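You operate a simulated robot arm through the tools that you are given. There is no shell and no other tool. Be economical: measure what you need, move in short steps, check, and stop when the job is done.

You run a simulated robot arm. Do the job below in one go: nothing can be reset, and whatever is moved stays where it is left.

JOB
Buff the green book's spine and slip it into the blue slipcase.
Fine: rub the wax haze off with the round pad and put it back; clamp tight before you rub, loose after.
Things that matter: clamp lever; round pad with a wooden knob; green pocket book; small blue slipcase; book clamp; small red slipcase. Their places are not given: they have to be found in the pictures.

The check looks at the end state, three seconds after you hand in, the way a careful person would. Anything else that was tipped, shoved, dropped, spilled or broken makes it a failure.

ROBOT AND FRAMES
A 7-joint arm with a two-finger parallel gripper, fixed in place. Base frame: the origin is at the foot of the arm, x ahead of it, y to its left, z up; the work surface is at about z = 920. Readings come in mm, degrees, newtons and seconds.
With the tool pointing down near the work surface it reaches from about 240 to 680 mm from the base axis. Its first joint turns from -66.0 to 66.0 degrees. Payload 2.4 kg.
Tool frame: the origin (TCP) lies between the finger pads and is the grasp point; the fingertips stand 30 mm ahead of it; z points along the fingers, y is the line along which they close. Largest opening 94 mm; finger width 28, thickness 10; the body of the gripper, 50 by 96 mm, starts 55 mm behind the TCP.
Orientation is that of the tool frame in the base frame, as [roll, pitch, yaw] about the fixed x, y, z axes, in that order (R = Rz(yaw) Ry(pitch) Rx(roll)). With the fingers straight down and closing along the base's y, the tool's x points along the base's -x, its y along +y and its z along -z.

CONTROLS
- The arm moves only by the tool play_rows. Its argument "targets" is a list of rows, each an object of numbers (a shift or turn left out is 0, a gripper value left out holds the last): "tx", "ty", "tz": the shift along the base's x, y, z in units of 25 mm (1.0 is 25 mm); "rx", "ry", "rz": the turn, a rotation vector about the base's x, y, z in units of 4 degrees (1.0 is 4 degrees); "fingers": the closure in counts, from 0 (fully open) to 255 (shut). In form: [{"tx": .., "ty": .., "tz": .., "rx": .., "ry": .., "rz": .., "fingers": ..}, ...]. A call has 1 to 20 rows; each row shifts and turns the commanded pose from where the row before left it. A call with a number of a shift or a turn outside -1 to 1 is refused whole. A row lasts 0.2 s, in which the tool goes at most 50 mm and 8.6 degrees; a call with a longer step from one row to the next is refused whole, and so is a gripper value outside its range. Where a pose cannot be reached the arm comes as near as it can. A force on the tool above 40 N (or 10 N above the force at the start of the call, whichever is more), or a blocked arm, ends the call early, and 0.2 s more pass. The fingers move at their own pace (about 153 mm/s each) and stop on an object; they squeeze with about 25 N. The grip force told is the motor's: it shows also when the fingers shut on nothing. Time passes only in rows, and 0.2 s behind the last, so rows that do not move let the fingers close. The reply holds the time, the measured pose of the TCP, the force on the tool along the base axes, the opening and the grip force, in the units named above and with some noise, and new pictures: "pictures" is both (left out), scene, wrist or none.
- Cameras (640 x 400 px; columns grow to the right, rows downward): "scene" is fixed at [57.7, 493.2, 1452.2]; the picture's right is [-0.52, -0.85, 0.00], its down [-0.42, 0.26, -0.87] and it looks along [0.74, -0.46, -0.49] (base axes); focal length 352 px, centre (320, 200). "wrist" rides on the gripper at [76, 14, -102] in the tool frame; the picture's right is [-0.18, 0.98, 0.00], its down [-0.75, -0.14, -0.64] and it looks along [-0.63, -0.12, 0.77] (tool axes); focal length 243 px, centre (320, 200).
- point_at(camera, pixels): for up to 12 pixels [column, row] of the newest picture of that camera ("zoom" is the newest enlarged one), the place [x, y, z] in the base frame of the surface seen there, good to about 2 mm. It takes no simulated time.
- close_up(camera, box): a new picture of the part [left, top, right, bottom] of that camera's present view, enlarged. It takes no simulated time.
- close_job(): hands the job in; it is judged then, once.

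Work in short steps. Measure before you move; look again where a grasp or a placing could have gone wrong, and mend it. You have 80 turns and 200 pictures in all, those below and enlarged ones among them. Open the gripper and draw the arm clear of the work before you hand the job in, unless the task says otherwise; then end with one line.

The tools are called after "Call:" by a JSON object that holds its "op" and its "data". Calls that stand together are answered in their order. play_rows: Moves the arm, as the interface text tells. Its arguments: {"type":"object","properties":{"targets":{"type":"array"},"pictures":{"type":"string","enum":["both","scene","wrist","none"]}},"required":["targets"]} The other tools are called the same way: point_at (camera, pixels) gives the place of the surface under pixels of a picture; close_up (camera, box) takes an enlarged picture of a part of a camera's view; close_job () hands the job in.

At the start:

```text
time: 0.0
ee_pos: [372.5, 182.9, 1281.9]
tool_rot: [179.9, 0.1, 180.0]
wrist_force: [0.2, -0.3, 0.1]
width: 93.9
finger_force: 0.1
```

scene: 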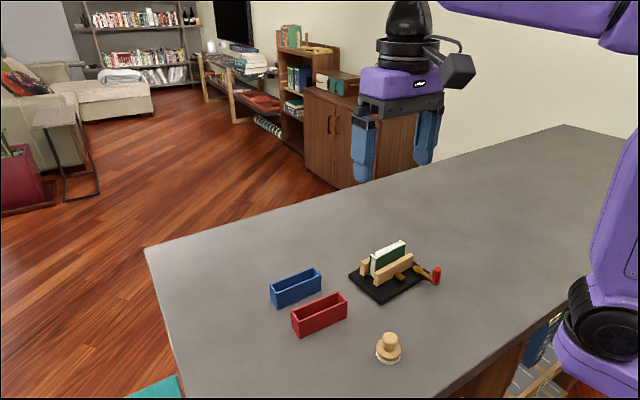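
wrist: 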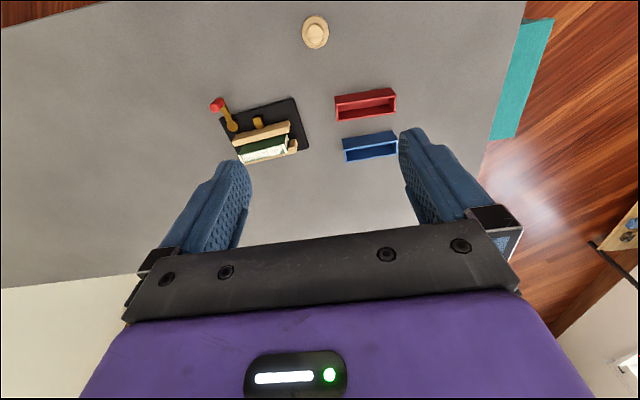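

The scene shows the clamp with the green book around (390,265), the slipcases at (296,287) and (320,314), and the pad at (388,348). I take enlarged pictures of them first.

Call:
{"op": "close_up", "data": {"camera": "scene", "box": [340, 225, 450, 310]}}

Call:
{"op": "close_up", "data": {"camera": "wrist", "box": [200, 80, 330, 170]}}

Call:
{"op": "point_at", "data": {"camera": "scene", "pixels": [[388, 336], [388, 358], [437, 270], [436, 280], [425, 272], [388, 245], [404, 241], [372, 257], [393, 268], [413, 255], [375, 284], [364, 266]]}}

Call:
{"op": "point_at", "data": {"camera": "scene", "pixels": [[270, 288], [320, 269], [322, 286], [277, 307], [278, 293], [292, 312], [340, 294], [347, 300], [300, 318], [346, 315], [301, 335], [296, 283]]}}

```text
4.71 times, centred on (395, 268) of scene
```

zoom: 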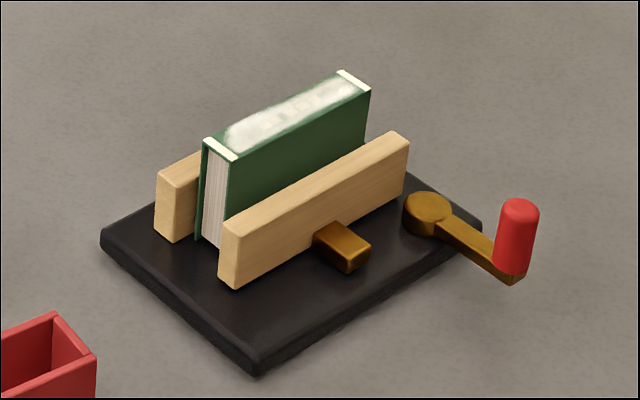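

```text
4.44 times, centred on (265, 125) of wrist
```

zoom: 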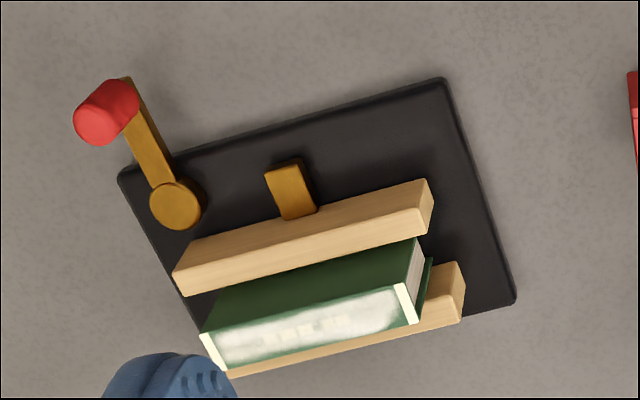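

```text
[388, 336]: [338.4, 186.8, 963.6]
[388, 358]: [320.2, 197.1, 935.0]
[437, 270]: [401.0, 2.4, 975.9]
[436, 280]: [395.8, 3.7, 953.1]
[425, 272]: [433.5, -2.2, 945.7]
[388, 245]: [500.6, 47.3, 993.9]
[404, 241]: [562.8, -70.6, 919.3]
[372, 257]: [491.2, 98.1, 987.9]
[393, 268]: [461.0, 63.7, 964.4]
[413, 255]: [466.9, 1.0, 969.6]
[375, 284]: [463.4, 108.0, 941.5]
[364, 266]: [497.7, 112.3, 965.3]
```

```text
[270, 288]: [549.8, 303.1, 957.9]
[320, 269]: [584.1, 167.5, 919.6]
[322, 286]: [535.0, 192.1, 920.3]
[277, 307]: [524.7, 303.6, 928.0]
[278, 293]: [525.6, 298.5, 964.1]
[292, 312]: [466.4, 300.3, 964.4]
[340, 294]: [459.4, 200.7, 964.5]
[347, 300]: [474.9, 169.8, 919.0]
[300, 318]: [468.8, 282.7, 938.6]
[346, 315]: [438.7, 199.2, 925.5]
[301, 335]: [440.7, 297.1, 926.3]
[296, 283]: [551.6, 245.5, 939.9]
```

The wrist close-up shows the lever pivot at zoom (175,205), its red knob at (100,120), the jaws, and the hazy spine. I measure points on it.

Call:
{"op": "point_at", "data": {"camera": "zoom", "pixels": [[175, 205], [92, 125], [125, 95], [150, 150], [290, 190], [186, 278], [425, 188], [215, 355], [408, 300], [310, 325], [455, 290], [240, 373]]}}

Call:
{"op": "point_at", "data": {"camera": "zoom", "pixels": [[418, 220], [180, 290], [205, 333], [418, 320], [225, 368], [400, 285], [410, 245], [225, 295], [125, 178], [440, 85], [512, 300], [427, 270]]}}

Call:
{"op": "close_up", "data": {"camera": "scene", "box": [260, 260, 420, 370]}}

```text
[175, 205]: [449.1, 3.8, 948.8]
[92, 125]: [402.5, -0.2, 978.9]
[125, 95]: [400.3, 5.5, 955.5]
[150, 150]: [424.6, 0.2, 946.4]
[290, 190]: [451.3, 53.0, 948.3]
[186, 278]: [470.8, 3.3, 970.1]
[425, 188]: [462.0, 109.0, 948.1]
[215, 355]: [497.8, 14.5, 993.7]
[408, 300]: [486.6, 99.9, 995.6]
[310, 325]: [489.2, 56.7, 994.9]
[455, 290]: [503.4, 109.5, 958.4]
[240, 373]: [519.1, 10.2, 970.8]
```

```text
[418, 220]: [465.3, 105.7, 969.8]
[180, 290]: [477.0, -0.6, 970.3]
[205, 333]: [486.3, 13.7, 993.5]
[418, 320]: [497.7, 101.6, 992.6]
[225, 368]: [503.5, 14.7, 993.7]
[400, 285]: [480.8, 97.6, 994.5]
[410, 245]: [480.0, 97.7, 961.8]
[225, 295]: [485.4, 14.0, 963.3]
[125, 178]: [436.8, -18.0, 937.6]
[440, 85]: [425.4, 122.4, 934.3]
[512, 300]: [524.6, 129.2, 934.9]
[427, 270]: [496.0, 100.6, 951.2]
```

```text
3.64 times, centred on (340, 315) of scene
```

zoom: 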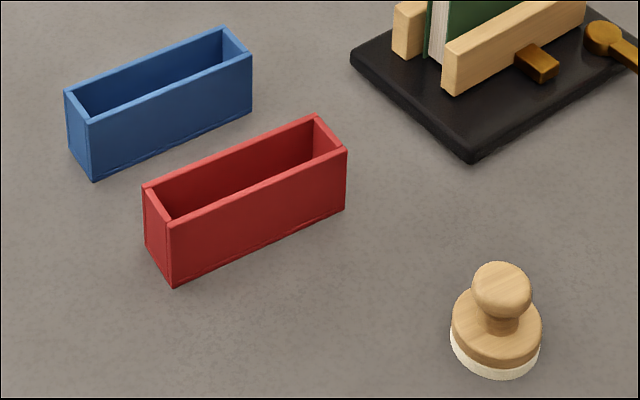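

Now I measure the slipcases and the pad on this newest zoom.

Call:
{"op": "point_at", "data": {"camera": "zoom", "pixels": [[68, 92], [92, 121], [249, 54], [224, 31], [80, 105], [237, 42], [160, 90], [146, 60], [100, 115], [245, 58], [94, 179], [250, 110]]}}

Call:
{"op": "point_at", "data": {"camera": "zoom", "pixels": [[503, 272], [475, 290], [531, 290], [502, 310], [455, 320], [540, 325], [496, 352], [496, 375], [453, 340], [540, 345], [500, 325], [503, 264]]}}

Call:
{"op": "close_up", "data": {"camera": "wrist", "box": [290, 0, 420, 170]}}

```text
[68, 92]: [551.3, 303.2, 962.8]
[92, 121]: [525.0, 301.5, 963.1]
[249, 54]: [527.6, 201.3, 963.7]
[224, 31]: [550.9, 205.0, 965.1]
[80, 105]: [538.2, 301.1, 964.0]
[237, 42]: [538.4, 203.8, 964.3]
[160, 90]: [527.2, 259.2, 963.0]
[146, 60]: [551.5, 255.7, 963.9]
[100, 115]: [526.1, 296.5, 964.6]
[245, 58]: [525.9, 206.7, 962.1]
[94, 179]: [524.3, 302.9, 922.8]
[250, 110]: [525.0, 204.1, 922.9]
```

```text
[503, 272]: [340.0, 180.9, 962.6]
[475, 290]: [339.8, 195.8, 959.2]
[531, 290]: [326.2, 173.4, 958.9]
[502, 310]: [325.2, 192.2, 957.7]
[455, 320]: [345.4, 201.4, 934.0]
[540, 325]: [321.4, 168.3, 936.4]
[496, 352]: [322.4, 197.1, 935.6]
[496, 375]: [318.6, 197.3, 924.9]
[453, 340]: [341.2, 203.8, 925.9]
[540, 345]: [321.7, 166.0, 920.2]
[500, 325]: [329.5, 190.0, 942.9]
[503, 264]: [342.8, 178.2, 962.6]
```

```text
2.35 times, centred on (355, 85) of wrist
```

zoom: 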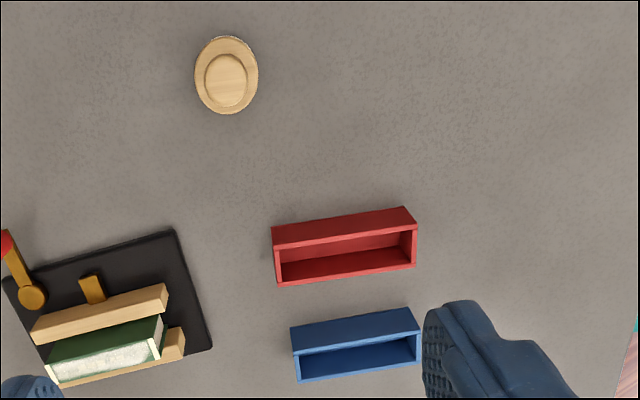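

The knob of the lever is at about (402,1,950–979) and its pivot at (449,4). I move above the knob with the fingers partly closed.

Call:
{"op": "play_rows", "data": {"targets": [{"tx": 0.118, "ty": -0.728, "tz": -0.888, "fingers": 146}, {"tx": 0.118, "ty": -0.728, "tz": -0.888}, {"tx": 0.118, "ty": -0.728, "tz": -0.888}, {"tx": 0.118, "ty": -0.728, "tz": -0.888}, {"tx": 0.118, "ty": -0.728, "tz": -0.888}, {"tx": 0.118, "ty": -0.728, "tz": -0.888}, {"tx": 0.118, "ty": -0.728, "tz": -0.888}, {"tx": 0.118, "ty": -0.728, "tz": -0.888}, {"tx": 0.118, "ty": -0.728, "tz": -0.888}, {"tx": 0.118, "ty": -0.728, "tz": -0.888}, {}]}}

```text
time: 2.4
ee_pos: [398.7, 0.6, 1061.1]
tool_rot: [179.9, 0.0, 180.0]
wrist_force: [0.6, -0.6, -0.2]
width: 40.0
finger_force: 0.0
```

scene: 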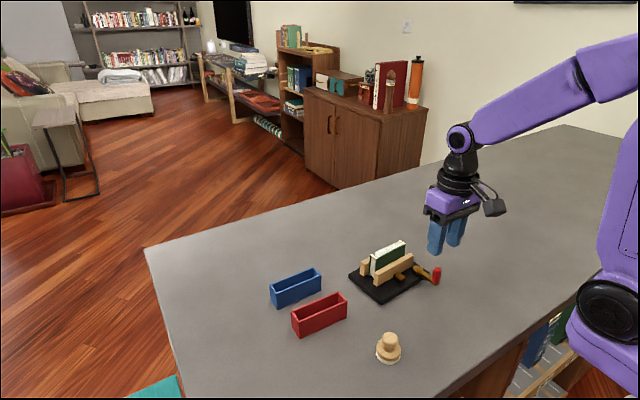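
wrist: 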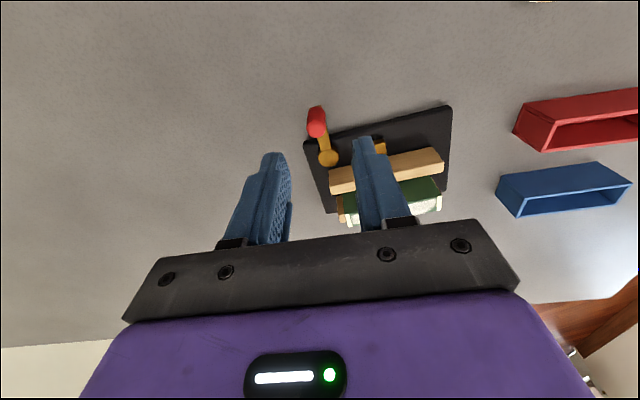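

The gripper is above and around the lever. I re-measure the knob at (316,120) and the pivot at (328,158) in the wrist picture.

Call:
{"op": "point_at", "data": {"camera": "wrist", "pixels": [[317, 113], [311, 125], [322, 128], [316, 133], [328, 158], [324, 142]]}}

Call:
{"op": "close_up", "data": {"camera": "wrist", "box": [280, 90, 460, 230]}}

```text
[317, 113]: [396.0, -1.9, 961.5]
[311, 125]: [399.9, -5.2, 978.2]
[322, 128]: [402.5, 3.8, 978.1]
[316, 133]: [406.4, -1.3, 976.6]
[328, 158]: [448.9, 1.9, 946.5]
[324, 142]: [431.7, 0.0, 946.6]
```

```text
2.86 times, centred on (370, 160) of wrist
```

zoom: 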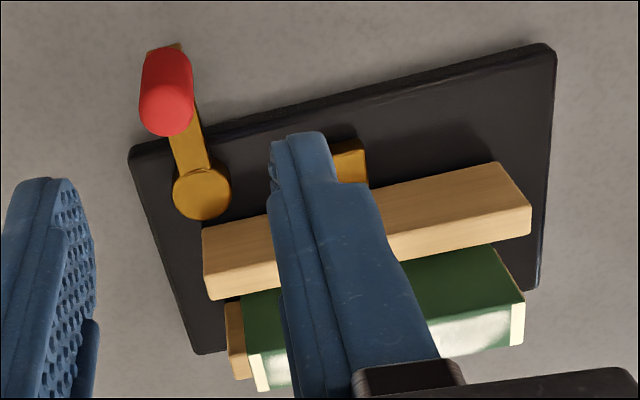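

The knob centre is about (402,0) with its top at 978. I descend to TCP z≈986 and close on it.

Call:
{"op": "play_rows", "data": {"targets": [{"tx": 0.06, "tz": -0.6}, {"tx": 0.06, "tz": -0.6}, {"tz": -0.6}, {"tz": -0.6}, {"tz": -0.6}, {}, {"fingers": 225}, {"fingers": 225}, {}]}}

```text
time: 4.4
ee_pos: [402.4, 1.4, 984.6]
tool_rot: [180.0, 0.0, -180.0]
wrist_force: [-2.2, -0.3, -0.3]
width: 15.1
finger_force: 24.9
```

scene: 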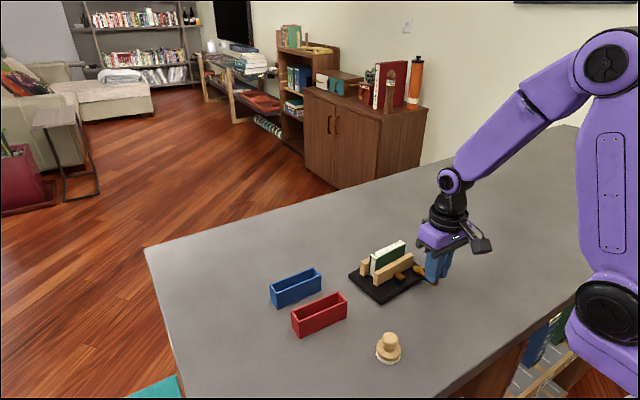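
wrist: 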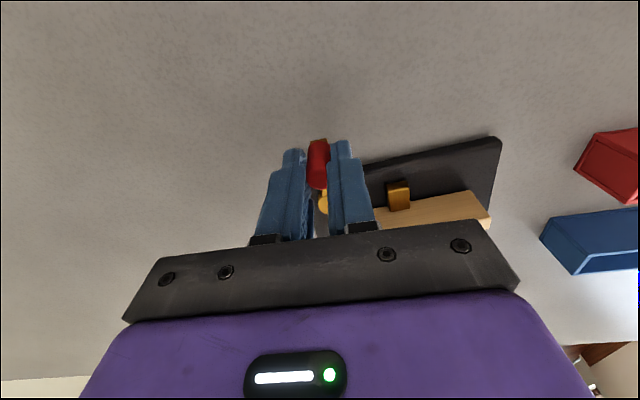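

I hold the knob (width 15.1). Trying 8° of swing toward -y about the pivot (449,2), watching the force.

Call:
{"op": "play_rows", "data": {"targets": [{"ty": -0.066, "tx": 0.003, "rz": 0.5}, {"ty": -0.066, "tx": 0.003, "rz": 0.5}, {"ty": -0.066, "tx": 0.006, "rz": 0.5}, {"ty": -0.066, "tx": 0.008, "rz": 0.5}, {}], "pictures": "wrist"}}

```text
time: 5.6
ee_pos: [404.2, -6.0, 984.4]
tool_rot: [-180.0, 0.0, -171.9]
wrist_force: [-6.0, 9.6, 2.1]
width: 15.1
finger_force: 25.3
```

wrist: 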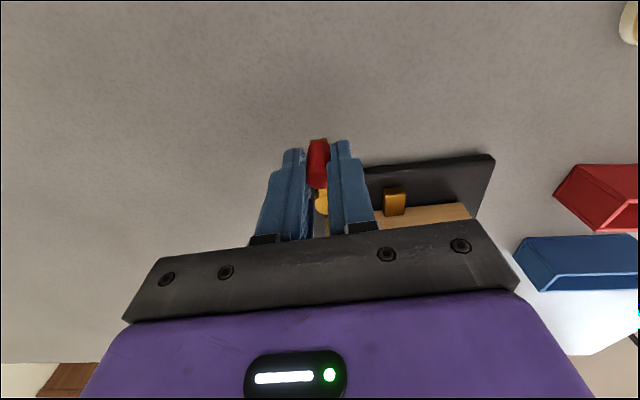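

The lever moves with about 10 N of resistance. I go on 12° more and check that the clamp itself stays put.

Call:
{"op": "play_rows", "data": {"targets": [{"ty": -0.065, "tx": 0.01, "rz": 0.5}, {"ty": -0.065, "tx": 0.012, "rz": 0.5}, {"ty": -0.064, "tx": 0.015, "rz": 0.5}, {"ty": -0.064, "tx": 0.017, "rz": 0.5}, {"ty": -0.063, "tx": 0.02, "rz": 0.5}, {"ty": -0.063, "tx": 0.022, "rz": 0.5}, {}], "pictures": "none"}}

Call:
{"op": "close_up", "data": {"camera": "scene", "box": [340, 225, 450, 310]}}

```text
time: 7.2
ee_pos: [406.1, -13.8, 983.9]
tool_rot: [179.9, 0.0, -159.8]
wrist_force: [2.7, 6.0, -0.1]
width: 15.3
finger_force: 25.0
```

```text
4.71 times, centred on (395, 268) of scene
```

zoom: 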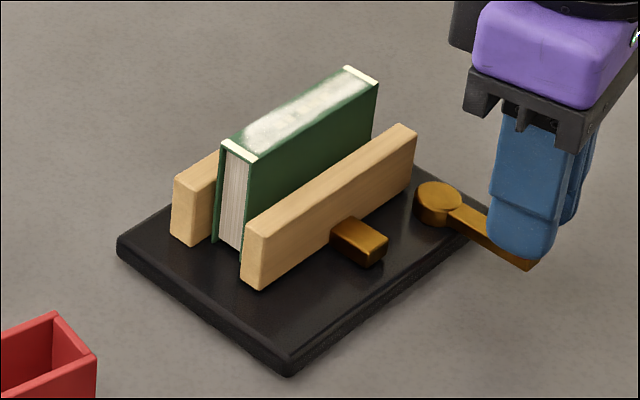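

The whole clamp slid a little, so this is the loose stop, and tight must be the other way (toward +y). I measure how far it shifted.

Call:
{"op": "point_at", "data": {"camera": "zoom", "pixels": [[118, 238], [290, 355], [440, 197], [245, 230], [415, 128], [223, 143], [377, 80], [257, 158], [350, 68], [460, 230], [347, 222], [300, 110]]}}

Call:
{"op": "close_up", "data": {"camera": "scene", "box": [360, 240, 450, 300]}}

```text
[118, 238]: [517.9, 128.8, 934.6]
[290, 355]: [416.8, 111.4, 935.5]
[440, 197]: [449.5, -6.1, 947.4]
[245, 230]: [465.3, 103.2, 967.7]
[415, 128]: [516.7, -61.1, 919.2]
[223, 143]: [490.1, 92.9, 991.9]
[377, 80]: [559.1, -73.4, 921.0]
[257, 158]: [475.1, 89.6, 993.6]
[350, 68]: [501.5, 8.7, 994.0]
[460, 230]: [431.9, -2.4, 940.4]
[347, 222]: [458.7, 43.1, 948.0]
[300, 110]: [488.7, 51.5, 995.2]
```

```text
6.67 times, centred on (405, 270) of scene
```

zoom: 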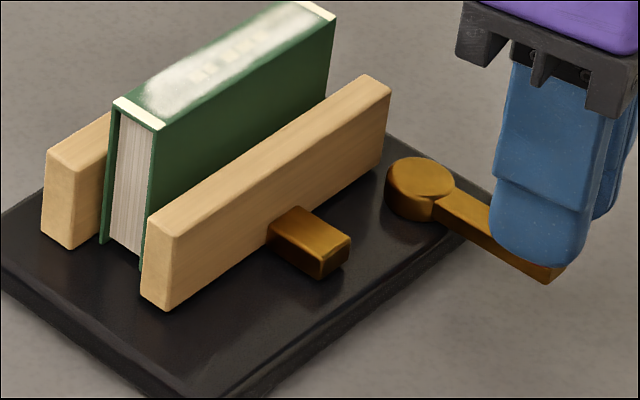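

The clamp shifted roughly 8 mm toward -y. I swing the lever back toward +y (the tightening direction) about the pivot at (449,-6), in small steps.

Call:
{"op": "play_rows", "data": {"targets": [{"ty": 0.064, "tx": -0.01, "rz": -0.5}, {"ty": 0.064, "tx": -0.008, "rz": -0.5}, {"ty": 0.064, "tx": -0.006, "rz": -0.5}, {"ty": 0.064, "tx": -0.003, "rz": -0.5}, {"ty": 0.064, "rz": -0.5}, {"ty": 0.064, "rz": -0.5}, {"ty": 0.064, "tx": 0.003, "rz": -0.5}, {"ty": 0.064, "tx": 0.006, "rz": -0.5}, {"ty": 0.064, "tx": 0.008, "rz": -0.5}, {"ty": 0.064, "tx": 0.01, "rz": -0.5}, {}], "pictures": "none"}}

Call:
{"op": "close_up", "data": {"camera": "scene", "box": [340, 225, 450, 310]}}

```text
time: 9.6
ee_pos: [404.6, 1.1, 984.7]
tool_rot: [-179.9, -0.1, 180.0]
wrist_force: [2.1, 1.5, 0.6]
width: 15.3
finger_force: 25.0
```

```text
4.71 times, centred on (395, 268) of scene
```

zoom: 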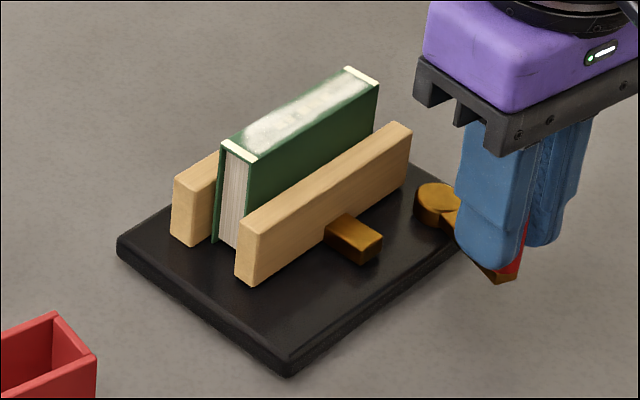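

The clamp stayed and the front jaw moved toward the book, so this direction tightens. I continue 20° along the arc.

Call:
{"op": "play_rows", "data": {"targets": [{"ty": 0.062, "tx": 0.013, "rz": -0.5}, {"ty": 0.062, "tx": 0.014, "rz": -0.5}, {"ty": 0.062, "tx": 0.017, "rz": -0.5}, {"ty": 0.062, "tx": 0.018, "rz": -0.5}, {"ty": 0.06, "tx": 0.02, "rz": -0.5}, {"ty": 0.06, "tx": 0.022, "rz": -0.5}, {"ty": 0.06, "tx": 0.027, "rz": -0.5}, {"ty": 0.059, "tx": 0.027, "rz": -0.5}, {"ty": 0.056, "tx": 0.03, "rz": -0.5}, {"ty": 0.056, "tx": 0.03, "rz": -0.5}, {}], "pictures": "none"}}

Call:
{"op": "close_up", "data": {"camera": "scene", "box": [340, 225, 450, 310]}}

```text
time: 12.0
ee_pos: [411.5, 15.7, 984.9]
tool_rot: [-179.9, 0.2, 159.9]
wrist_force: [-2.7, -0.3, -0.8]
width: 15.3
finger_force: 25.2
```

```text
4.71 times, centred on (395, 268) of scene
```

zoom: 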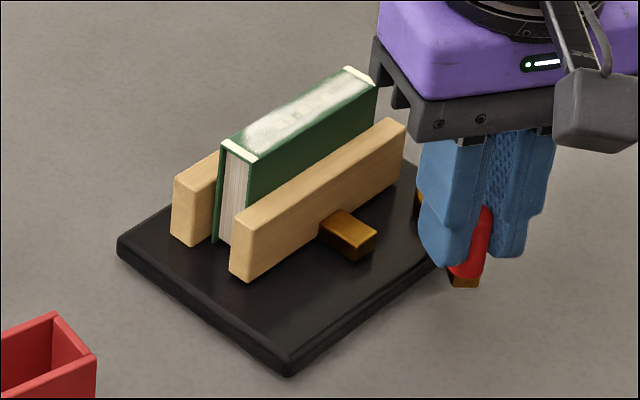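

The jaw keeps closing and the clamp stays. Another 20°.

Call:
{"op": "play_rows", "data": {"targets": [{"ty": 0.054, "tx": 0.033, "rz": -0.5}, {"ty": 0.054, "tx": 0.035, "rz": -0.5}, {"ty": 0.053, "tx": 0.037, "rz": -0.5}, {"ty": 0.052, "tx": 0.038, "rz": -0.5}, {"ty": 0.05, "tx": 0.04, "rz": -0.5}, {"ty": 0.05, "tx": 0.041, "rz": -0.5}, {"ty": 0.047, "tx": 0.043, "rz": -0.5}, {"ty": 0.046, "tx": 0.045, "rz": -0.5}, {"ty": 0.043, "tx": 0.047, "rz": -0.5}, {"ty": 0.042, "tx": 0.048, "rz": -0.5}, {}], "pictures": "none"}}

Call:
{"op": "close_up", "data": {"camera": "scene", "box": [340, 225, 450, 310]}}

```text
time: 14.4
ee_pos: [423.0, 29.2, 984.3]
tool_rot: [-180.0, 0.0, 140.0]
wrist_force: [1.9, 1.9, -0.4]
width: 15.2
finger_force: 25.3
```

```text
4.71 times, centred on (395, 268) of scene
```

zoom: 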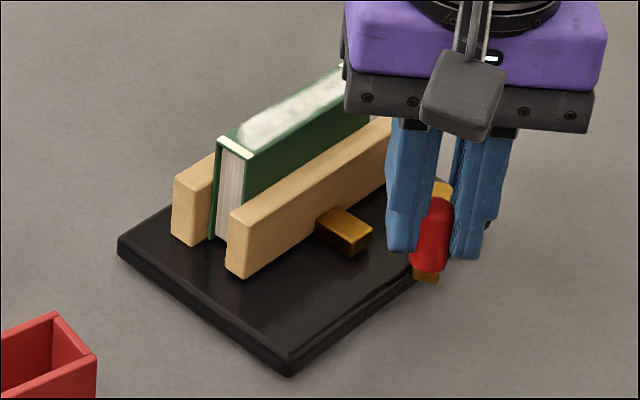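

The jaw now touches and pushes the book toward the back jaw. I continue in smaller bits: 12° more.

Call:
{"op": "play_rows", "data": {"targets": [{"ty": 0.036, "tx": 0.05, "rz": -0.5}, {"ty": 0.036, "tx": 0.05, "rz": -0.5}, {"ty": 0.032, "tx": 0.052, "rz": -0.5}, {"ty": 0.032, "tx": 0.052, "rz": -0.5}, {"ty": 0.028, "tx": 0.054, "rz": -0.5}, {"ty": 0.028, "tx": 0.054, "rz": -0.5}, {}], "pictures": "none"}}

Call:
{"op": "close_up", "data": {"camera": "scene", "box": [340, 225, 450, 310]}}

```text
time: 16.0
ee_pos: [430.3, 34.3, 984.2]
tool_rot: [-180.0, 0.0, 128.0]
wrist_force: [2.4, -0.2, -0.3]
width: 14.9
finger_force: 25.3
```

```text
4.71 times, centred on (395, 268) of scene
```

zoom: 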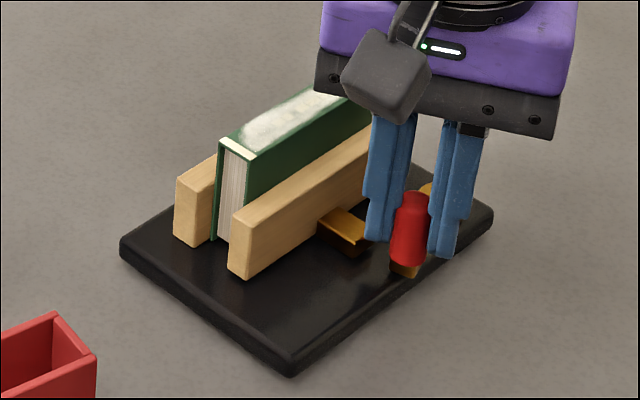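

The clamp moved by about 1 mm and the jaw did not advance further; this may be the tight stop. I push 8° more to see whether the lever still turns against the plate.

Call:
{"op": "play_rows", "data": {"targets": [{"ty": 0.025, "tx": 0.055, "rz": -0.5}, {"ty": 0.025, "tx": 0.055, "rz": -0.5}, {"ty": 0.021, "tx": 0.056, "rz": -0.5}, {"ty": 0.021, "tx": 0.056, "rz": -0.5}, {}], "pictures": "wrist"}}

Call:
{"op": "close_up", "data": {"camera": "scene", "box": [340, 225, 450, 310]}}

```text
time: 17.2
ee_pos: [434.5, 37.3, 985.0]
tool_rot: [-179.9, -0.1, 120.0]
wrist_force: [-1.9, 4.8, 0.8]
width: 15.2
finger_force: 25.1
```

wrist: 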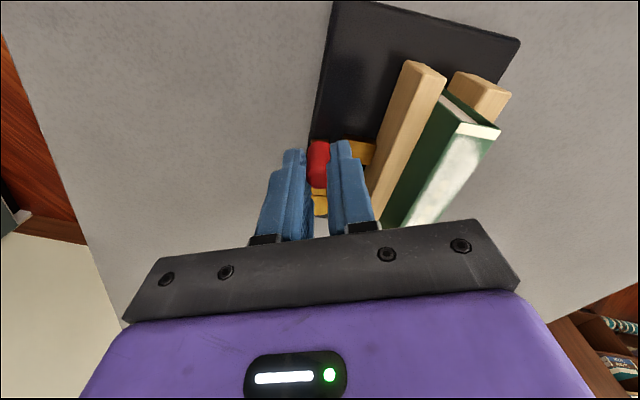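

```text
4.71 times, centred on (395, 268) of scene
```

zoom: 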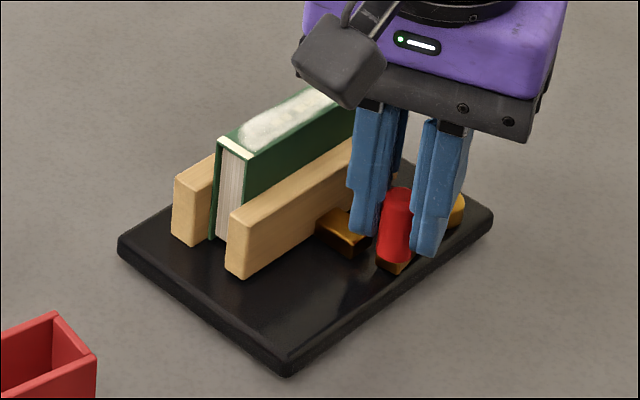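

The lever still turns and the clamp stays in place. I look closely at the jaw/book gaps.

Call:
{"op": "close_up", "data": {"camera": "wrist", "box": [290, 30, 530, 230]}}

```text
2.00 times, centred on (410, 130) of wrist
```

zoom: 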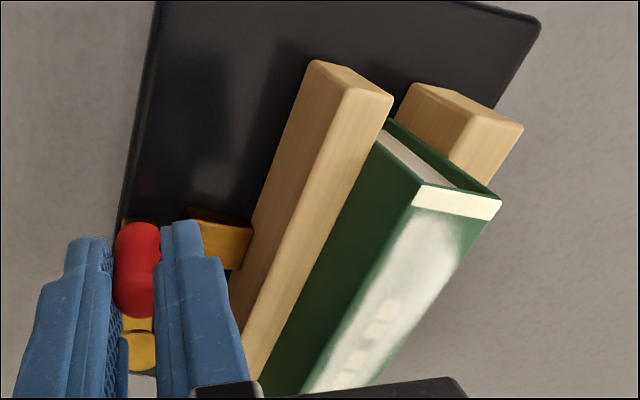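

The book seems in contact on both sides. I go 8° further, watching the force.

Call:
{"op": "play_rows", "data": {"targets": [{"ty": 0.02, "tx": 0.06, "rz": -0.5}, {"ty": 0.018, "tx": 0.06, "rz": -0.5}, {"ty": 0.015, "tx": 0.06, "rz": -0.5}, {"ty": 0.012, "tx": 0.06, "rz": -0.5}, {}], "pictures": "none"}}

Call:
{"op": "close_up", "data": {"camera": "scene", "box": [340, 225, 450, 310]}}

Call:
{"op": "close_up", "data": {"camera": "wrist", "box": [290, 30, 530, 230]}}

```text
time: 18.4
ee_pos: [441.3, 39.0, 985.3]
tool_rot: [-179.9, 0.0, 112.0]
wrist_force: [-1.4, 3.9, 0.2]
width: 15.1
finger_force: 25.2
```

```text
4.71 times, centred on (395, 268) of scene
```

zoom: 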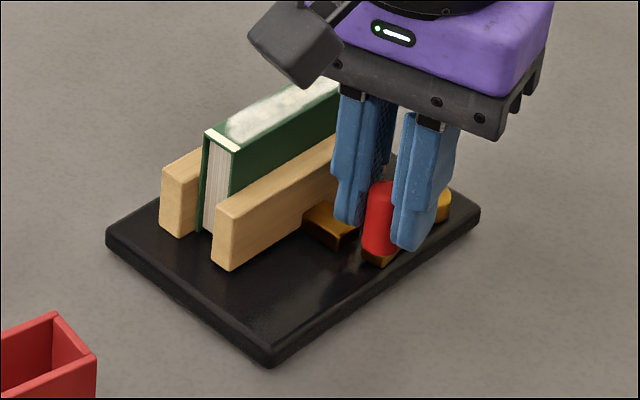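

```text
2.00 times, centred on (410, 130) of wrist
```

zoom: 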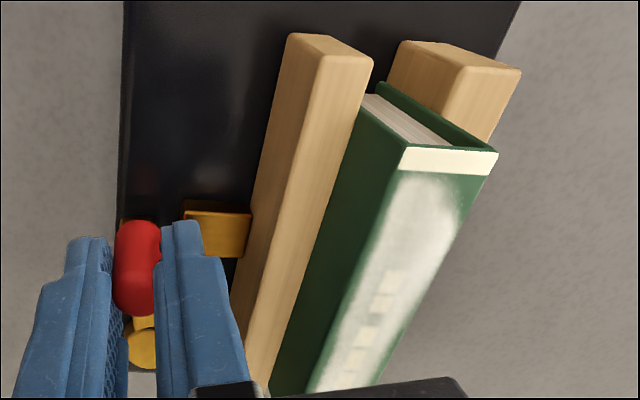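

The lever is now at its tight stop (the clamp moved with it, back near its first place). I release, rise and check the lever.

Call:
{"op": "play_rows", "data": {"targets": [{"fingers": 170}, {"fingers": 170}, {"tz": 0.8}, {"tz": 0.8}, {"tz": 0.8}, {"tz": 0.8}, {"tx": -1, "tz": 0.8}, {"tx": -1, "rz": 1}, {"tx": -1, "rz": 1}, {"tx": -1, "rz": 1}, {"rz": 1}, {}]}}

Call:
{"op": "close_up", "data": {"camera": "scene", "box": [340, 225, 450, 310]}}

```text
time: 21.0
ee_pos: [341.8, 39.0, 1084.9]
tool_rot: [179.9, 0.0, 128.1]
wrist_force: [-0.9, 0.6, 0.2]
width: 31.3
finger_force: 0.0
```

scene: 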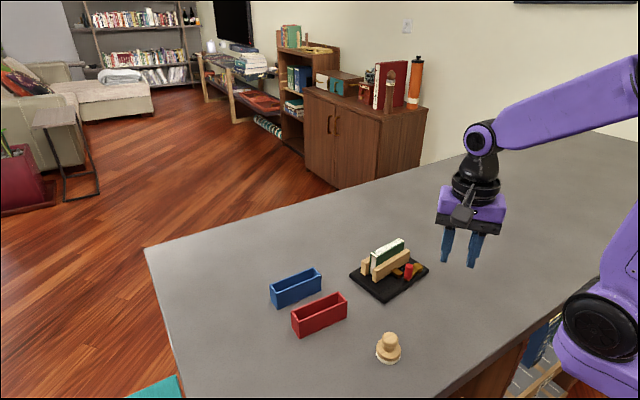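
wrist: 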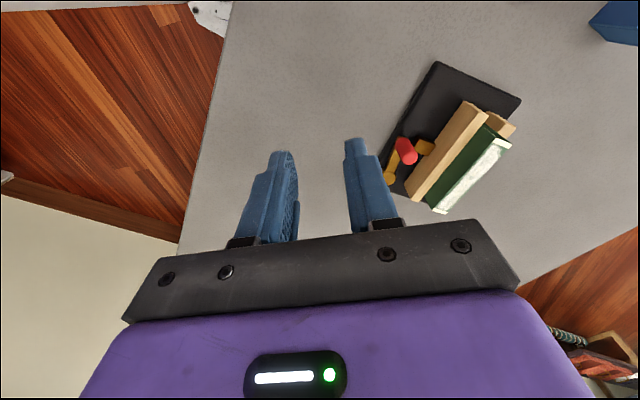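

```text
4.71 times, centred on (395, 268) of scene
```

zoom: 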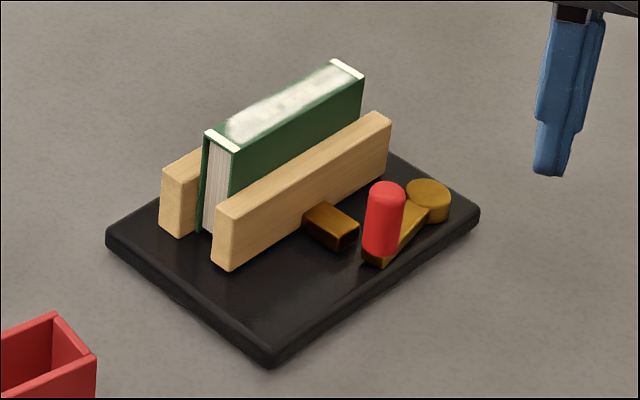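

The lever now lies inside the plate and the jaws grip the book. I measure the clamp's and book's present positions.

Call:
{"op": "point_at", "data": {"camera": "zoom", "pixels": [[428, 190], [387, 188], [335, 212], [108, 238], [270, 348], [478, 215], [207, 134], [236, 148], [362, 74], [334, 63], [225, 215], [386, 118]]}}

Call:
{"op": "point_at", "data": {"camera": "zoom", "pixels": [[240, 220], [389, 140], [230, 205], [375, 115], [170, 170], [195, 155], [230, 140], [285, 100], [345, 72], [220, 140], [260, 130], [320, 90]]}}

```text
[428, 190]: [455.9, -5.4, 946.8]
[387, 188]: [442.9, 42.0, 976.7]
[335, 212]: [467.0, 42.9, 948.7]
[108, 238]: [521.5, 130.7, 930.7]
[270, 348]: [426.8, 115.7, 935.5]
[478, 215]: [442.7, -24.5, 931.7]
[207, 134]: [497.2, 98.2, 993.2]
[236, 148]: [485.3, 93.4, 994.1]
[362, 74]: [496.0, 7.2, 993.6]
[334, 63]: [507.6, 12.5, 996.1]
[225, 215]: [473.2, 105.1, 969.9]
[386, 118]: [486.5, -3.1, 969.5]
```

```text
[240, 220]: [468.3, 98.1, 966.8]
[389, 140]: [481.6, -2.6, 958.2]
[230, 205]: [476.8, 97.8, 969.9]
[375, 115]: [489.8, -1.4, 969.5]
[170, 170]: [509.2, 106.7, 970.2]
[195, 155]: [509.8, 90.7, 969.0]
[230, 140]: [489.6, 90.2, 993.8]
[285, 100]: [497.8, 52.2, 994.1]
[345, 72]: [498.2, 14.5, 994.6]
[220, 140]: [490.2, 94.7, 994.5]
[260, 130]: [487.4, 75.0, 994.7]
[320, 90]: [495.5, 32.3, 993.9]
```

The book sits from about (502,10) to (491,96), spine z≈994. Now I fly over the pad at about (331,186), turning back to yaw 180 with the fingers opened to 60 mm.

Call:
{"op": "play_rows", "data": {"targets": [{"tx": -0.033, "ty": 0.452, "tz": -0.077, "rz": 1, "fingers": 92}, {"tx": -0.033, "ty": 0.452, "tz": -0.077, "rz": 1}, {"tx": -0.033, "ty": 0.452, "tz": -0.077, "rz": 1}, {"tx": -0.033, "ty": 0.452, "tz": -0.077, "rz": 1}, {"tx": -0.033, "ty": 0.452, "tz": -0.077, "rz": 1}, {"tx": -0.033, "ty": 0.452, "tz": -0.077, "rz": 1}, {"tx": -0.033, "ty": 0.452, "tz": -0.077, "rz": 1}, {"tx": -0.033, "ty": 0.452, "tz": -0.077, "rz": 1}, {"tx": -0.033, "ty": 0.452, "tz": -0.077, "rz": 1}, {"tx": -0.033, "ty": 0.452, "tz": -0.077, "rz": 1}, {"tx": -0.033, "ty": 0.452, "tz": -0.077, "rz": 1}, {"tx": -0.033, "ty": 0.452, "tz": -0.077, "rz": 1}, {"tx": -0.033, "ty": 0.452, "tz": -0.077, "rz": 1}, {}]}}

Call:
{"op": "close_up", "data": {"camera": "wrist", "box": [260, 60, 400, 200]}}

```text
time: 24.0
ee_pos: [329.6, 183.8, 1060.8]
tool_rot: [-180.0, 0.1, -179.9]
wrist_force: [-0.1, 0.1, 0.2]
width: 60.1
finger_force: 0.0
```

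scene: 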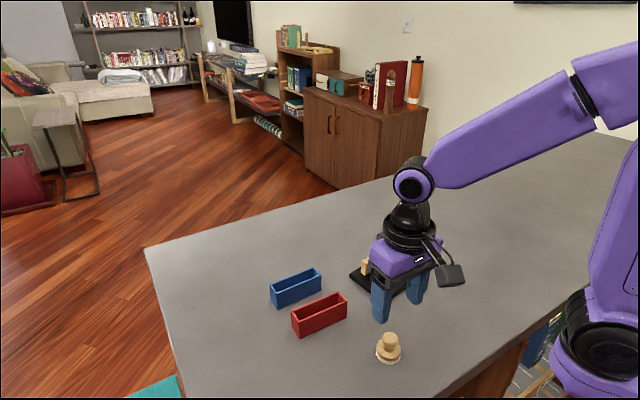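
wrist: 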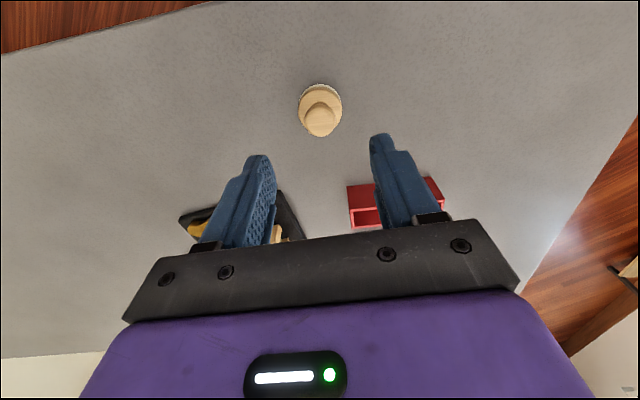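

```text
2.86 times, centred on (330, 130) of wrist
```

zoom: 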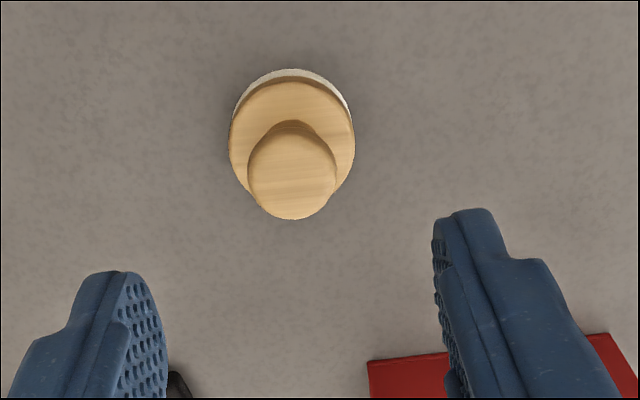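

The pad is well seen at zoom (292,160). I measure the knob and disc edges.

Call:
{"op": "point_at", "data": {"camera": "zoom", "pixels": [[292, 175], [255, 175], [332, 175], [292, 210], [292, 150], [232, 145], [353, 145], [290, 95], [270, 203], [315, 203]]}}

```text
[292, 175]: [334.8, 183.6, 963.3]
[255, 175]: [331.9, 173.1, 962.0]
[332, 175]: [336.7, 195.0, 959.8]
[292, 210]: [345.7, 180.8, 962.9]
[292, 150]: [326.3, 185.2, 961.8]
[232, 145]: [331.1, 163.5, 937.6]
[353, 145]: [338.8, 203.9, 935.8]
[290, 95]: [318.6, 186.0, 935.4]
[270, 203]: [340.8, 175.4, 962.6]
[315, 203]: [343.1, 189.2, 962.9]
```

Pad centre is (334.8,184). I descend to z≈967 and close on the knob.

Call:
{"op": "play_rows", "data": {"targets": [{"tx": 0.1, "tz": -0.6}, {"tx": 0.1, "tz": -0.6}, {"tz": -0.6}, {"tz": -0.6}, {"tz": -0.6}, {"tz": -0.4}, {"tz": -0.34}, {}, {"fingers": 225}, {"fingers": 225}, {}], "pictures": "wrist"}}

```text
time: 26.4
ee_pos: [335.1, 184.0, 966.7]
tool_rot: [180.0, 0.1, 180.0]
wrist_force: [1.2, 0.1, 0.3]
width: 26.2
finger_force: 25.5
```

wrist: 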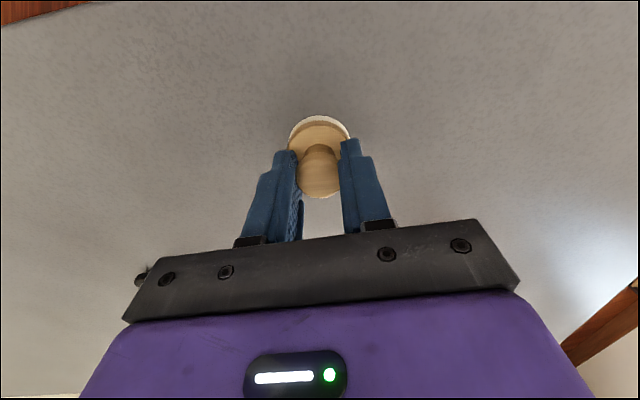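

Knob is held (26.2 mm). I lift and carry the pad above the middle of the spine at about (496.5,53).

Call:
{"op": "play_rows", "data": {"targets": [{"tz": 0.8}, {"tz": 0.8}, {"tz": 0.8}, {"tz": 0.8}, {"tz": 0.8}, {"tx": 0.808, "ty": -0.655}, {"tx": 0.808, "ty": -0.655}, {"tx": 0.808, "ty": -0.655}, {"tx": 0.808, "ty": -0.655}, {"tx": 0.808, "ty": -0.655}, {"tx": 0.808, "ty": -0.655}, {"tx": 0.808, "ty": -0.655}, {"tx": 0.808, "ty": -0.655}, {}]}}

Call:
{"op": "close_up", "data": {"camera": "scene", "box": [340, 205, 450, 300]}}

```text
time: 29.4
ee_pos: [496.8, 51.0, 1067.0]
tool_rot: [-179.9, 0.0, 180.0]
wrist_force: [0.2, 0.5, -0.8]
width: 26.1
finger_force: 24.5
```

scene: 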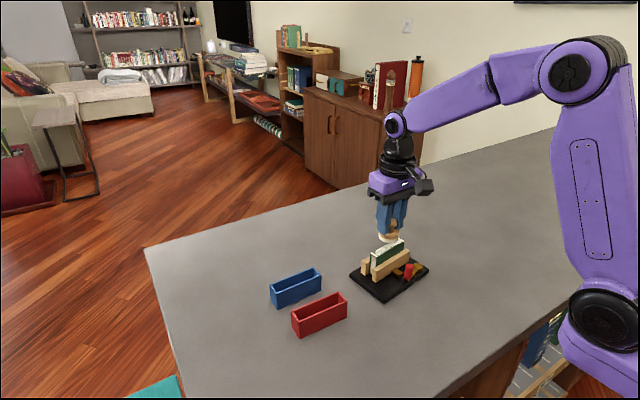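
wrist: 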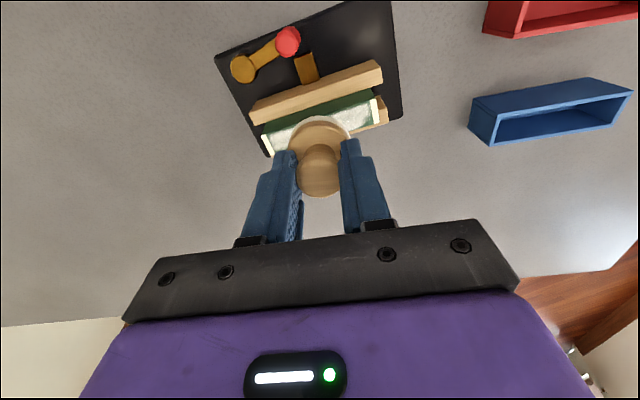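

```text
4.21 times, centred on (395, 252) of scene
```

zoom: 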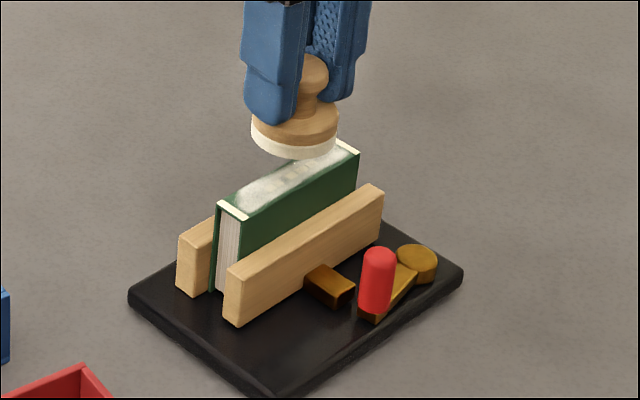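

The pad is level above the spine. I descend 24 mm and then creep down until a contact force shows.

Call:
{"op": "play_rows", "data": {"targets": [{"tz": -0.4}, {"tz": -0.4}, {"tz": -0.16}, {"tz": -0.04}, {"tz": -0.04}, {}], "pictures": "none"}}

```text
time: 30.8
ee_pos: [497.3, 52.9, 1042.0]
tool_rot: [179.9, 0.0, 179.9]
wrist_force: [-1.2, -1.1, 7.0]
width: 26.1
finger_force: 24.9
```

Contact at 7 N. I rub along the spine (direction about −0.128 x per y) with strokes of ±30 mm.

Call:
{"op": "play_rows", "data": {"targets": [{"tx": -0.051, "ty": 0.4}, {"tx": -0.051, "ty": 0.4}, {"tx": -0.051, "ty": 0.4}, {"tx": 0.051, "ty": -0.4}, {"tx": 0.051, "ty": -0.4}, {"tx": 0.051, "ty": -0.4}, {"tx": 0.051, "ty": -0.4}, {"tx": 0.051, "ty": -0.4}, {"tx": 0.051, "ty": -0.4}, {"tx": -0.051, "ty": 0.4}, {"tx": -0.051, "ty": 0.4}, {"tx": -0.051, "ty": 0.4}, {"tx": -0.051, "ty": 0.4}, {"tx": -0.051, "ty": 0.4}, {"tx": -0.051, "ty": 0.4}, {"tx": 0.051, "ty": -0.4}, {"tx": 0.051, "ty": -0.4}, {"tx": 0.051, "ty": -0.4}, {}], "pictures": "none"}}

Call:
{"op": "close_up", "data": {"camera": "scene", "box": [340, 205, 450, 300]}}

```text
time: 34.8
ee_pos: [497.3, 51.2, 1040.9]
tool_rot: [-180.0, -0.1, -180.0]
wrist_force: [-0.2, 1.1, 0.5]
width: 26.2
finger_force: 25.2
```

```text
4.21 times, centred on (395, 252) of scene
```

zoom: 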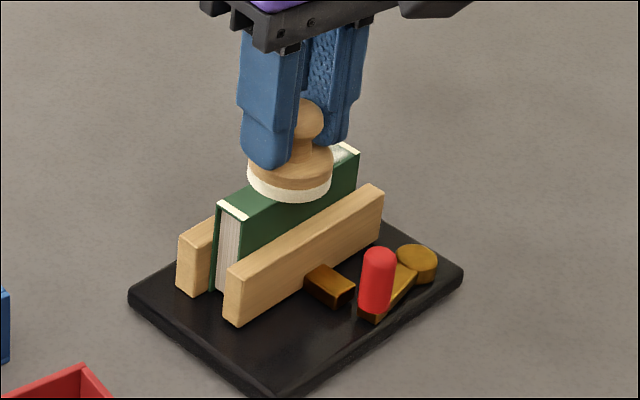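

The haze is mostly gone on the near half and the clamp held. Force fell to 0.5 N, so I press 1.5 mm lower and rub once more, mainly toward the far end.

Call:
{"op": "play_rows", "data": {"targets": [{"tz": -0.03}, {"tz": -0.03}, {"tx": 0.051, "ty": -0.4}, {"tx": 0.051, "ty": -0.4}, {"tx": 0.051, "ty": -0.4}, {"tx": -0.051, "ty": 0.4}, {"tx": -0.051, "ty": 0.4}, {"tx": -0.051, "ty": 0.4}, {"tx": -0.051, "ty": 0.4}, {"tx": -0.051, "ty": 0.4}, {"tx": -0.051, "ty": 0.4}, {"tx": 0.051, "ty": -0.4}, {"tx": 0.051, "ty": -0.4}, {"tx": 0.051, "ty": -0.4}, {"tx": 0.051, "ty": -0.4}, {"tx": 0.051, "ty": -0.4}, {"tx": 0.051, "ty": -0.4}, {"tx": -0.051, "ty": 0.4}, {"tx": -0.051, "ty": 0.4}, {"tx": -0.051, "ty": 0.4}], "pictures": "none"}}

Call:
{"op": "play_rows", "data": {"targets": [{"tz": 0.5}, {"tz": 0.8}, {"tx": -0.8, "ty": 0.65, "tz": 0.2}, {"tx": -0.8, "ty": 0.65}, {}], "pictures": "none"}}

Call:
{"op": "close_up", "data": {"camera": "scene", "box": [340, 205, 450, 300]}}

```text
time: 36.6
ee_pos: [499.8, 49.6, 1039.6]
tool_rot: [-179.9, 0.4, 179.8]
wrist_force: [-2.7, -0.7, 8.9]
width: 26.0
finger_force: 24.6
stopped in row 9: the force on the tool passed its limit (the readings are from after the stop); the commanded pose is now the measured one
```

```text
time: 37.8
ee_pos: [459.9, 82.0, 1076.1]
tool_rot: [-179.9, 0.4, 179.8]
wrist_force: [-0.2, -0.1, 0.5]
width: 25.8
finger_force: 24.8
```

```text
4.21 times, centred on (395, 252) of scene
```

zoom: 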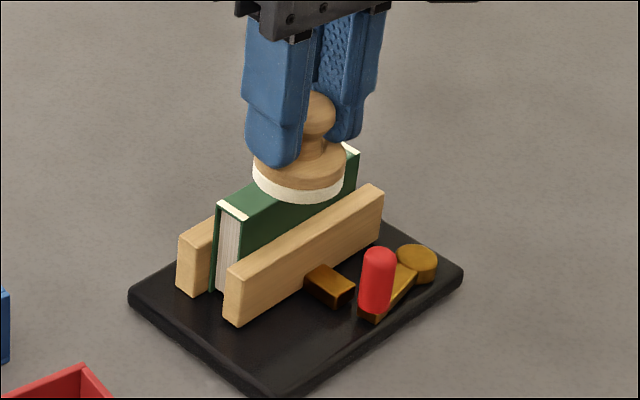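

That call stopped on force but nothing shifted. The pad still hides the spine, so I move away further along -x and look.

Call:
{"op": "play_rows", "data": {"targets": [{"tx": -0.8, "ty": 0.5}, {"tx": -0.8, "ty": 0.5}, {"tx": -0.8, "ty": 0.5}, {}], "pictures": "none"}}

Call:
{"op": "close_up", "data": {"camera": "scene", "box": [350, 220, 430, 300]}}

Call:
{"op": "close_up", "data": {"camera": "wrist", "box": [200, 60, 440, 220]}}

```text
time: 38.8
ee_pos: [398.4, 119.4, 1077.4]
tool_rot: [-179.9, 0.2, 179.8]
wrist_force: [-0.2, 0.1, -0.5]
width: 25.8
finger_force: 24.9
```

```text
5.00 times, centred on (390, 260) of scene
```

zoom: 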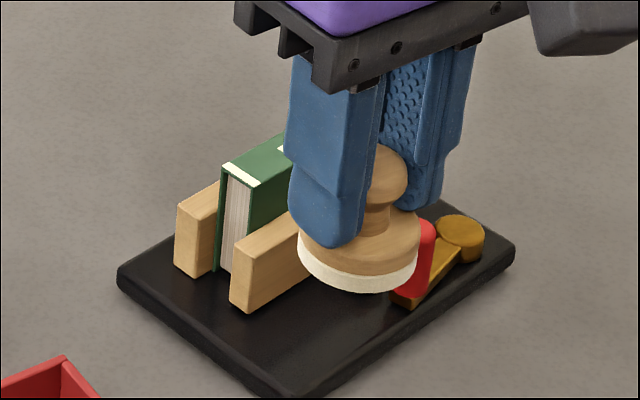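

```text
2.50 times, centred on (320, 140) of wrist
```

zoom: 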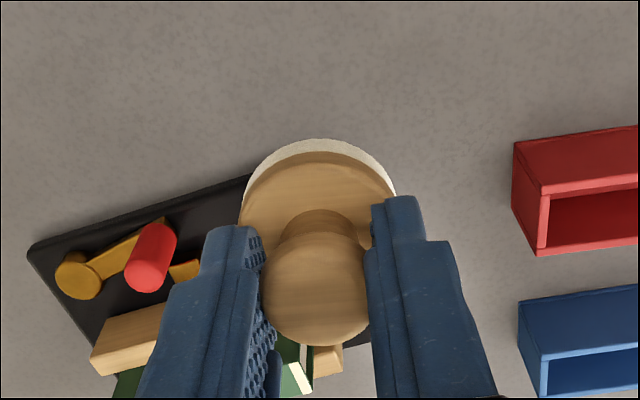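

Still hidden; I go on toward the pad's home (335,184) at this height, which clears the view.

Call:
{"op": "play_rows", "data": {"targets": [{"tx": -0.635, "ty": 0.646}, {"tx": -0.635, "ty": 0.646}, {"tx": -0.635, "ty": 0.646}, {"tx": -0.635, "ty": 0.646}, {}], "pictures": "none"}}

Call:
{"op": "close_up", "data": {"camera": "scene", "box": [350, 220, 430, 300]}}

Call:
{"op": "close_up", "data": {"camera": "wrist", "box": [140, 60, 400, 250]}}

```text
time: 40.0
ee_pos: [333.6, 184.3, 1076.3]
tool_rot: [-179.9, 0.2, 179.8]
wrist_force: [0.2, -0.5, 0.0]
width: 26.1
finger_force: 25.8
```

```text
5.00 times, centred on (390, 260) of scene
```

zoom: 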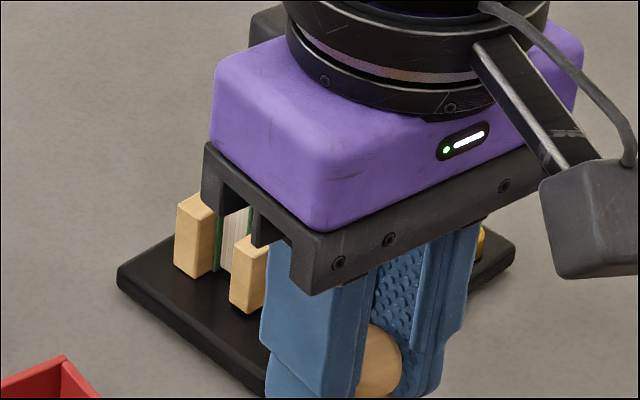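

```text
2.11 times, centred on (270, 155) of wrist
```

zoom: 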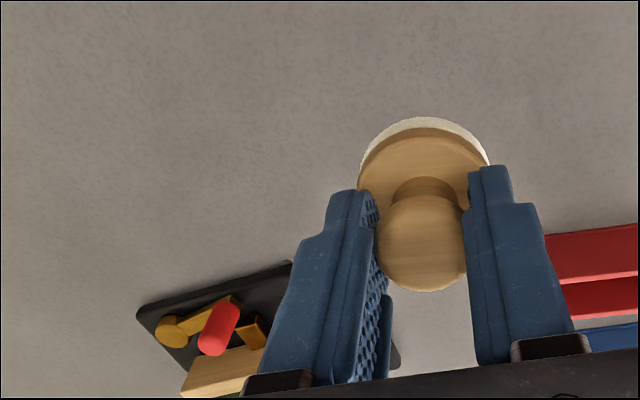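

The arm blocks the view here. I move to (334,40) where the view was clear earlier.

Call:
{"op": "play_rows", "data": {"targets": [{"ty": -0.96}, {"ty": -0.96}, {"ty": -0.96}, {"ty": -0.96}, {"ty": -0.96}, {"ty": -0.96}, {}], "pictures": "none"}}

Call:
{"op": "close_up", "data": {"camera": "scene", "box": [350, 230, 430, 300]}}

```text
time: 41.6
ee_pos: [336.0, 40.3, 1076.1]
tool_rot: [-179.9, 0.2, 179.8]
wrist_force: [0.3, 0.1, -0.1]
width: 26.2
finger_force: 24.6
```

```text
5.71 times, centred on (390, 265) of scene
```

zoom: 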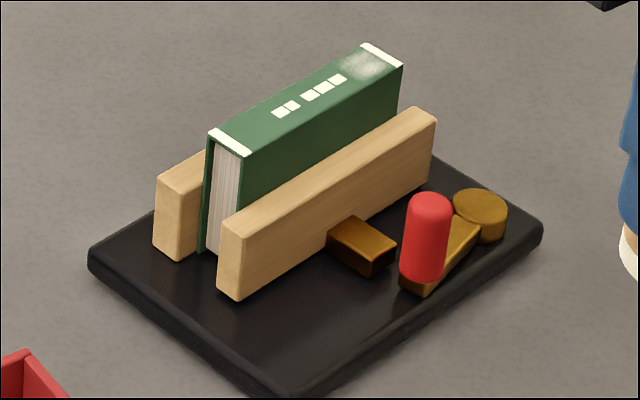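

Most haze is gone; some remains at the far end (y≈10–30). I carry the pad back above (499.5,30).

Call:
{"op": "play_rows", "data": {"targets": [{"tx": 0.8175, "ty": -0.05}, {"tx": 0.8175, "ty": -0.05}, {"tx": 0.8175, "ty": -0.05}, {"tx": 0.8175, "ty": -0.05}, {"tx": 0.8175, "ty": -0.05}, {"tx": 0.8175, "ty": -0.05}, {"tx": 0.8175, "ty": -0.05}, {"tx": 0.8175, "ty": -0.05}, {"tz": -0.6}, {"tz": -0.5}, {"tz": -0.15}, {"tz": -0.08}, {"tz": -0.04}, {}], "pictures": "none"}}

```text
time: 44.6
ee_pos: [499.1, 30.0, 1043.8]
tool_rot: [-180.0, 0.4, 179.9]
wrist_force: [0.2, 0.7, -0.4]
width: 26.2
finger_force: 25.3
```

No contact yet at 1043.8; creeping down.

Call:
{"op": "play_rows", "data": {"targets": [{"tz": -0.06}, {"tz": -0.04}, {}], "pictures": "none"}}

```text
time: 45.4
ee_pos: [498.0, 30.4, 1040.7]
tool_rot: [-179.9, 0.4, 179.8]
wrist_force: [-0.6, -0.4, 3.8]
width: 26.1
finger_force: 25.0
```

Contact at 3.8 N. I rub back and forth between y≈30 and y≈8 with a bit more pressure.

Call:
{"op": "play_rows", "data": {"targets": [{"tz": -0.02}, {"tx": 0.04, "ty": -0.3}, {"tx": 0.04, "ty": -0.3}, {"tx": 0.04, "ty": -0.3}, {"tx": -0.04, "ty": 0.3}, {"tx": -0.04, "ty": 0.3}, {"tx": -0.04, "ty": 0.3}, {"tx": 0.04, "ty": -0.3}, {"tx": 0.04, "ty": -0.3}, {"tx": 0.04, "ty": -0.3}, {"tx": -0.04, "ty": 0.3}, {"tx": -0.04, "ty": 0.3}, {"tx": -0.04, "ty": 0.3}, {"tx": 0.04, "ty": -0.3}, {"tx": 0.04, "ty": -0.3}, {"tx": 0.04, "ty": -0.3}, {"tx": -0.04, "ty": 0.3}, {"tx": -0.04, "ty": 0.3}, {"tx": -0.04, "ty": 0.3}], "pictures": "none"}}

Call:
{"op": "close_up", "data": {"camera": "scene", "box": [350, 230, 430, 300]}}

```text
time: 49.4
ee_pos: [497.8, 28.8, 1040.6]
tool_rot: [-179.8, 0.4, 179.7]
wrist_force: [2.8, -11.7, 25.7]
width: 26.0
finger_force: 24.9
```

```text
5.71 times, centred on (390, 265) of scene
```

zoom: 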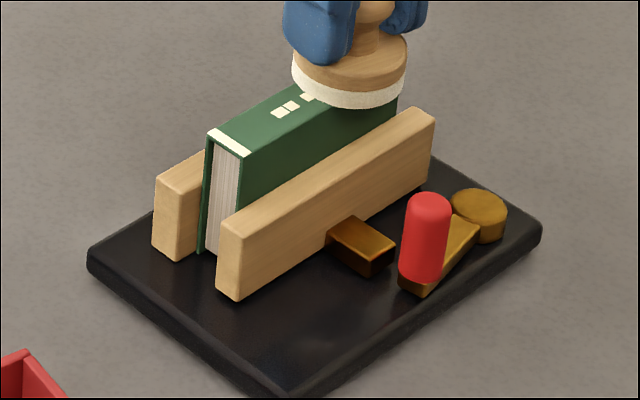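

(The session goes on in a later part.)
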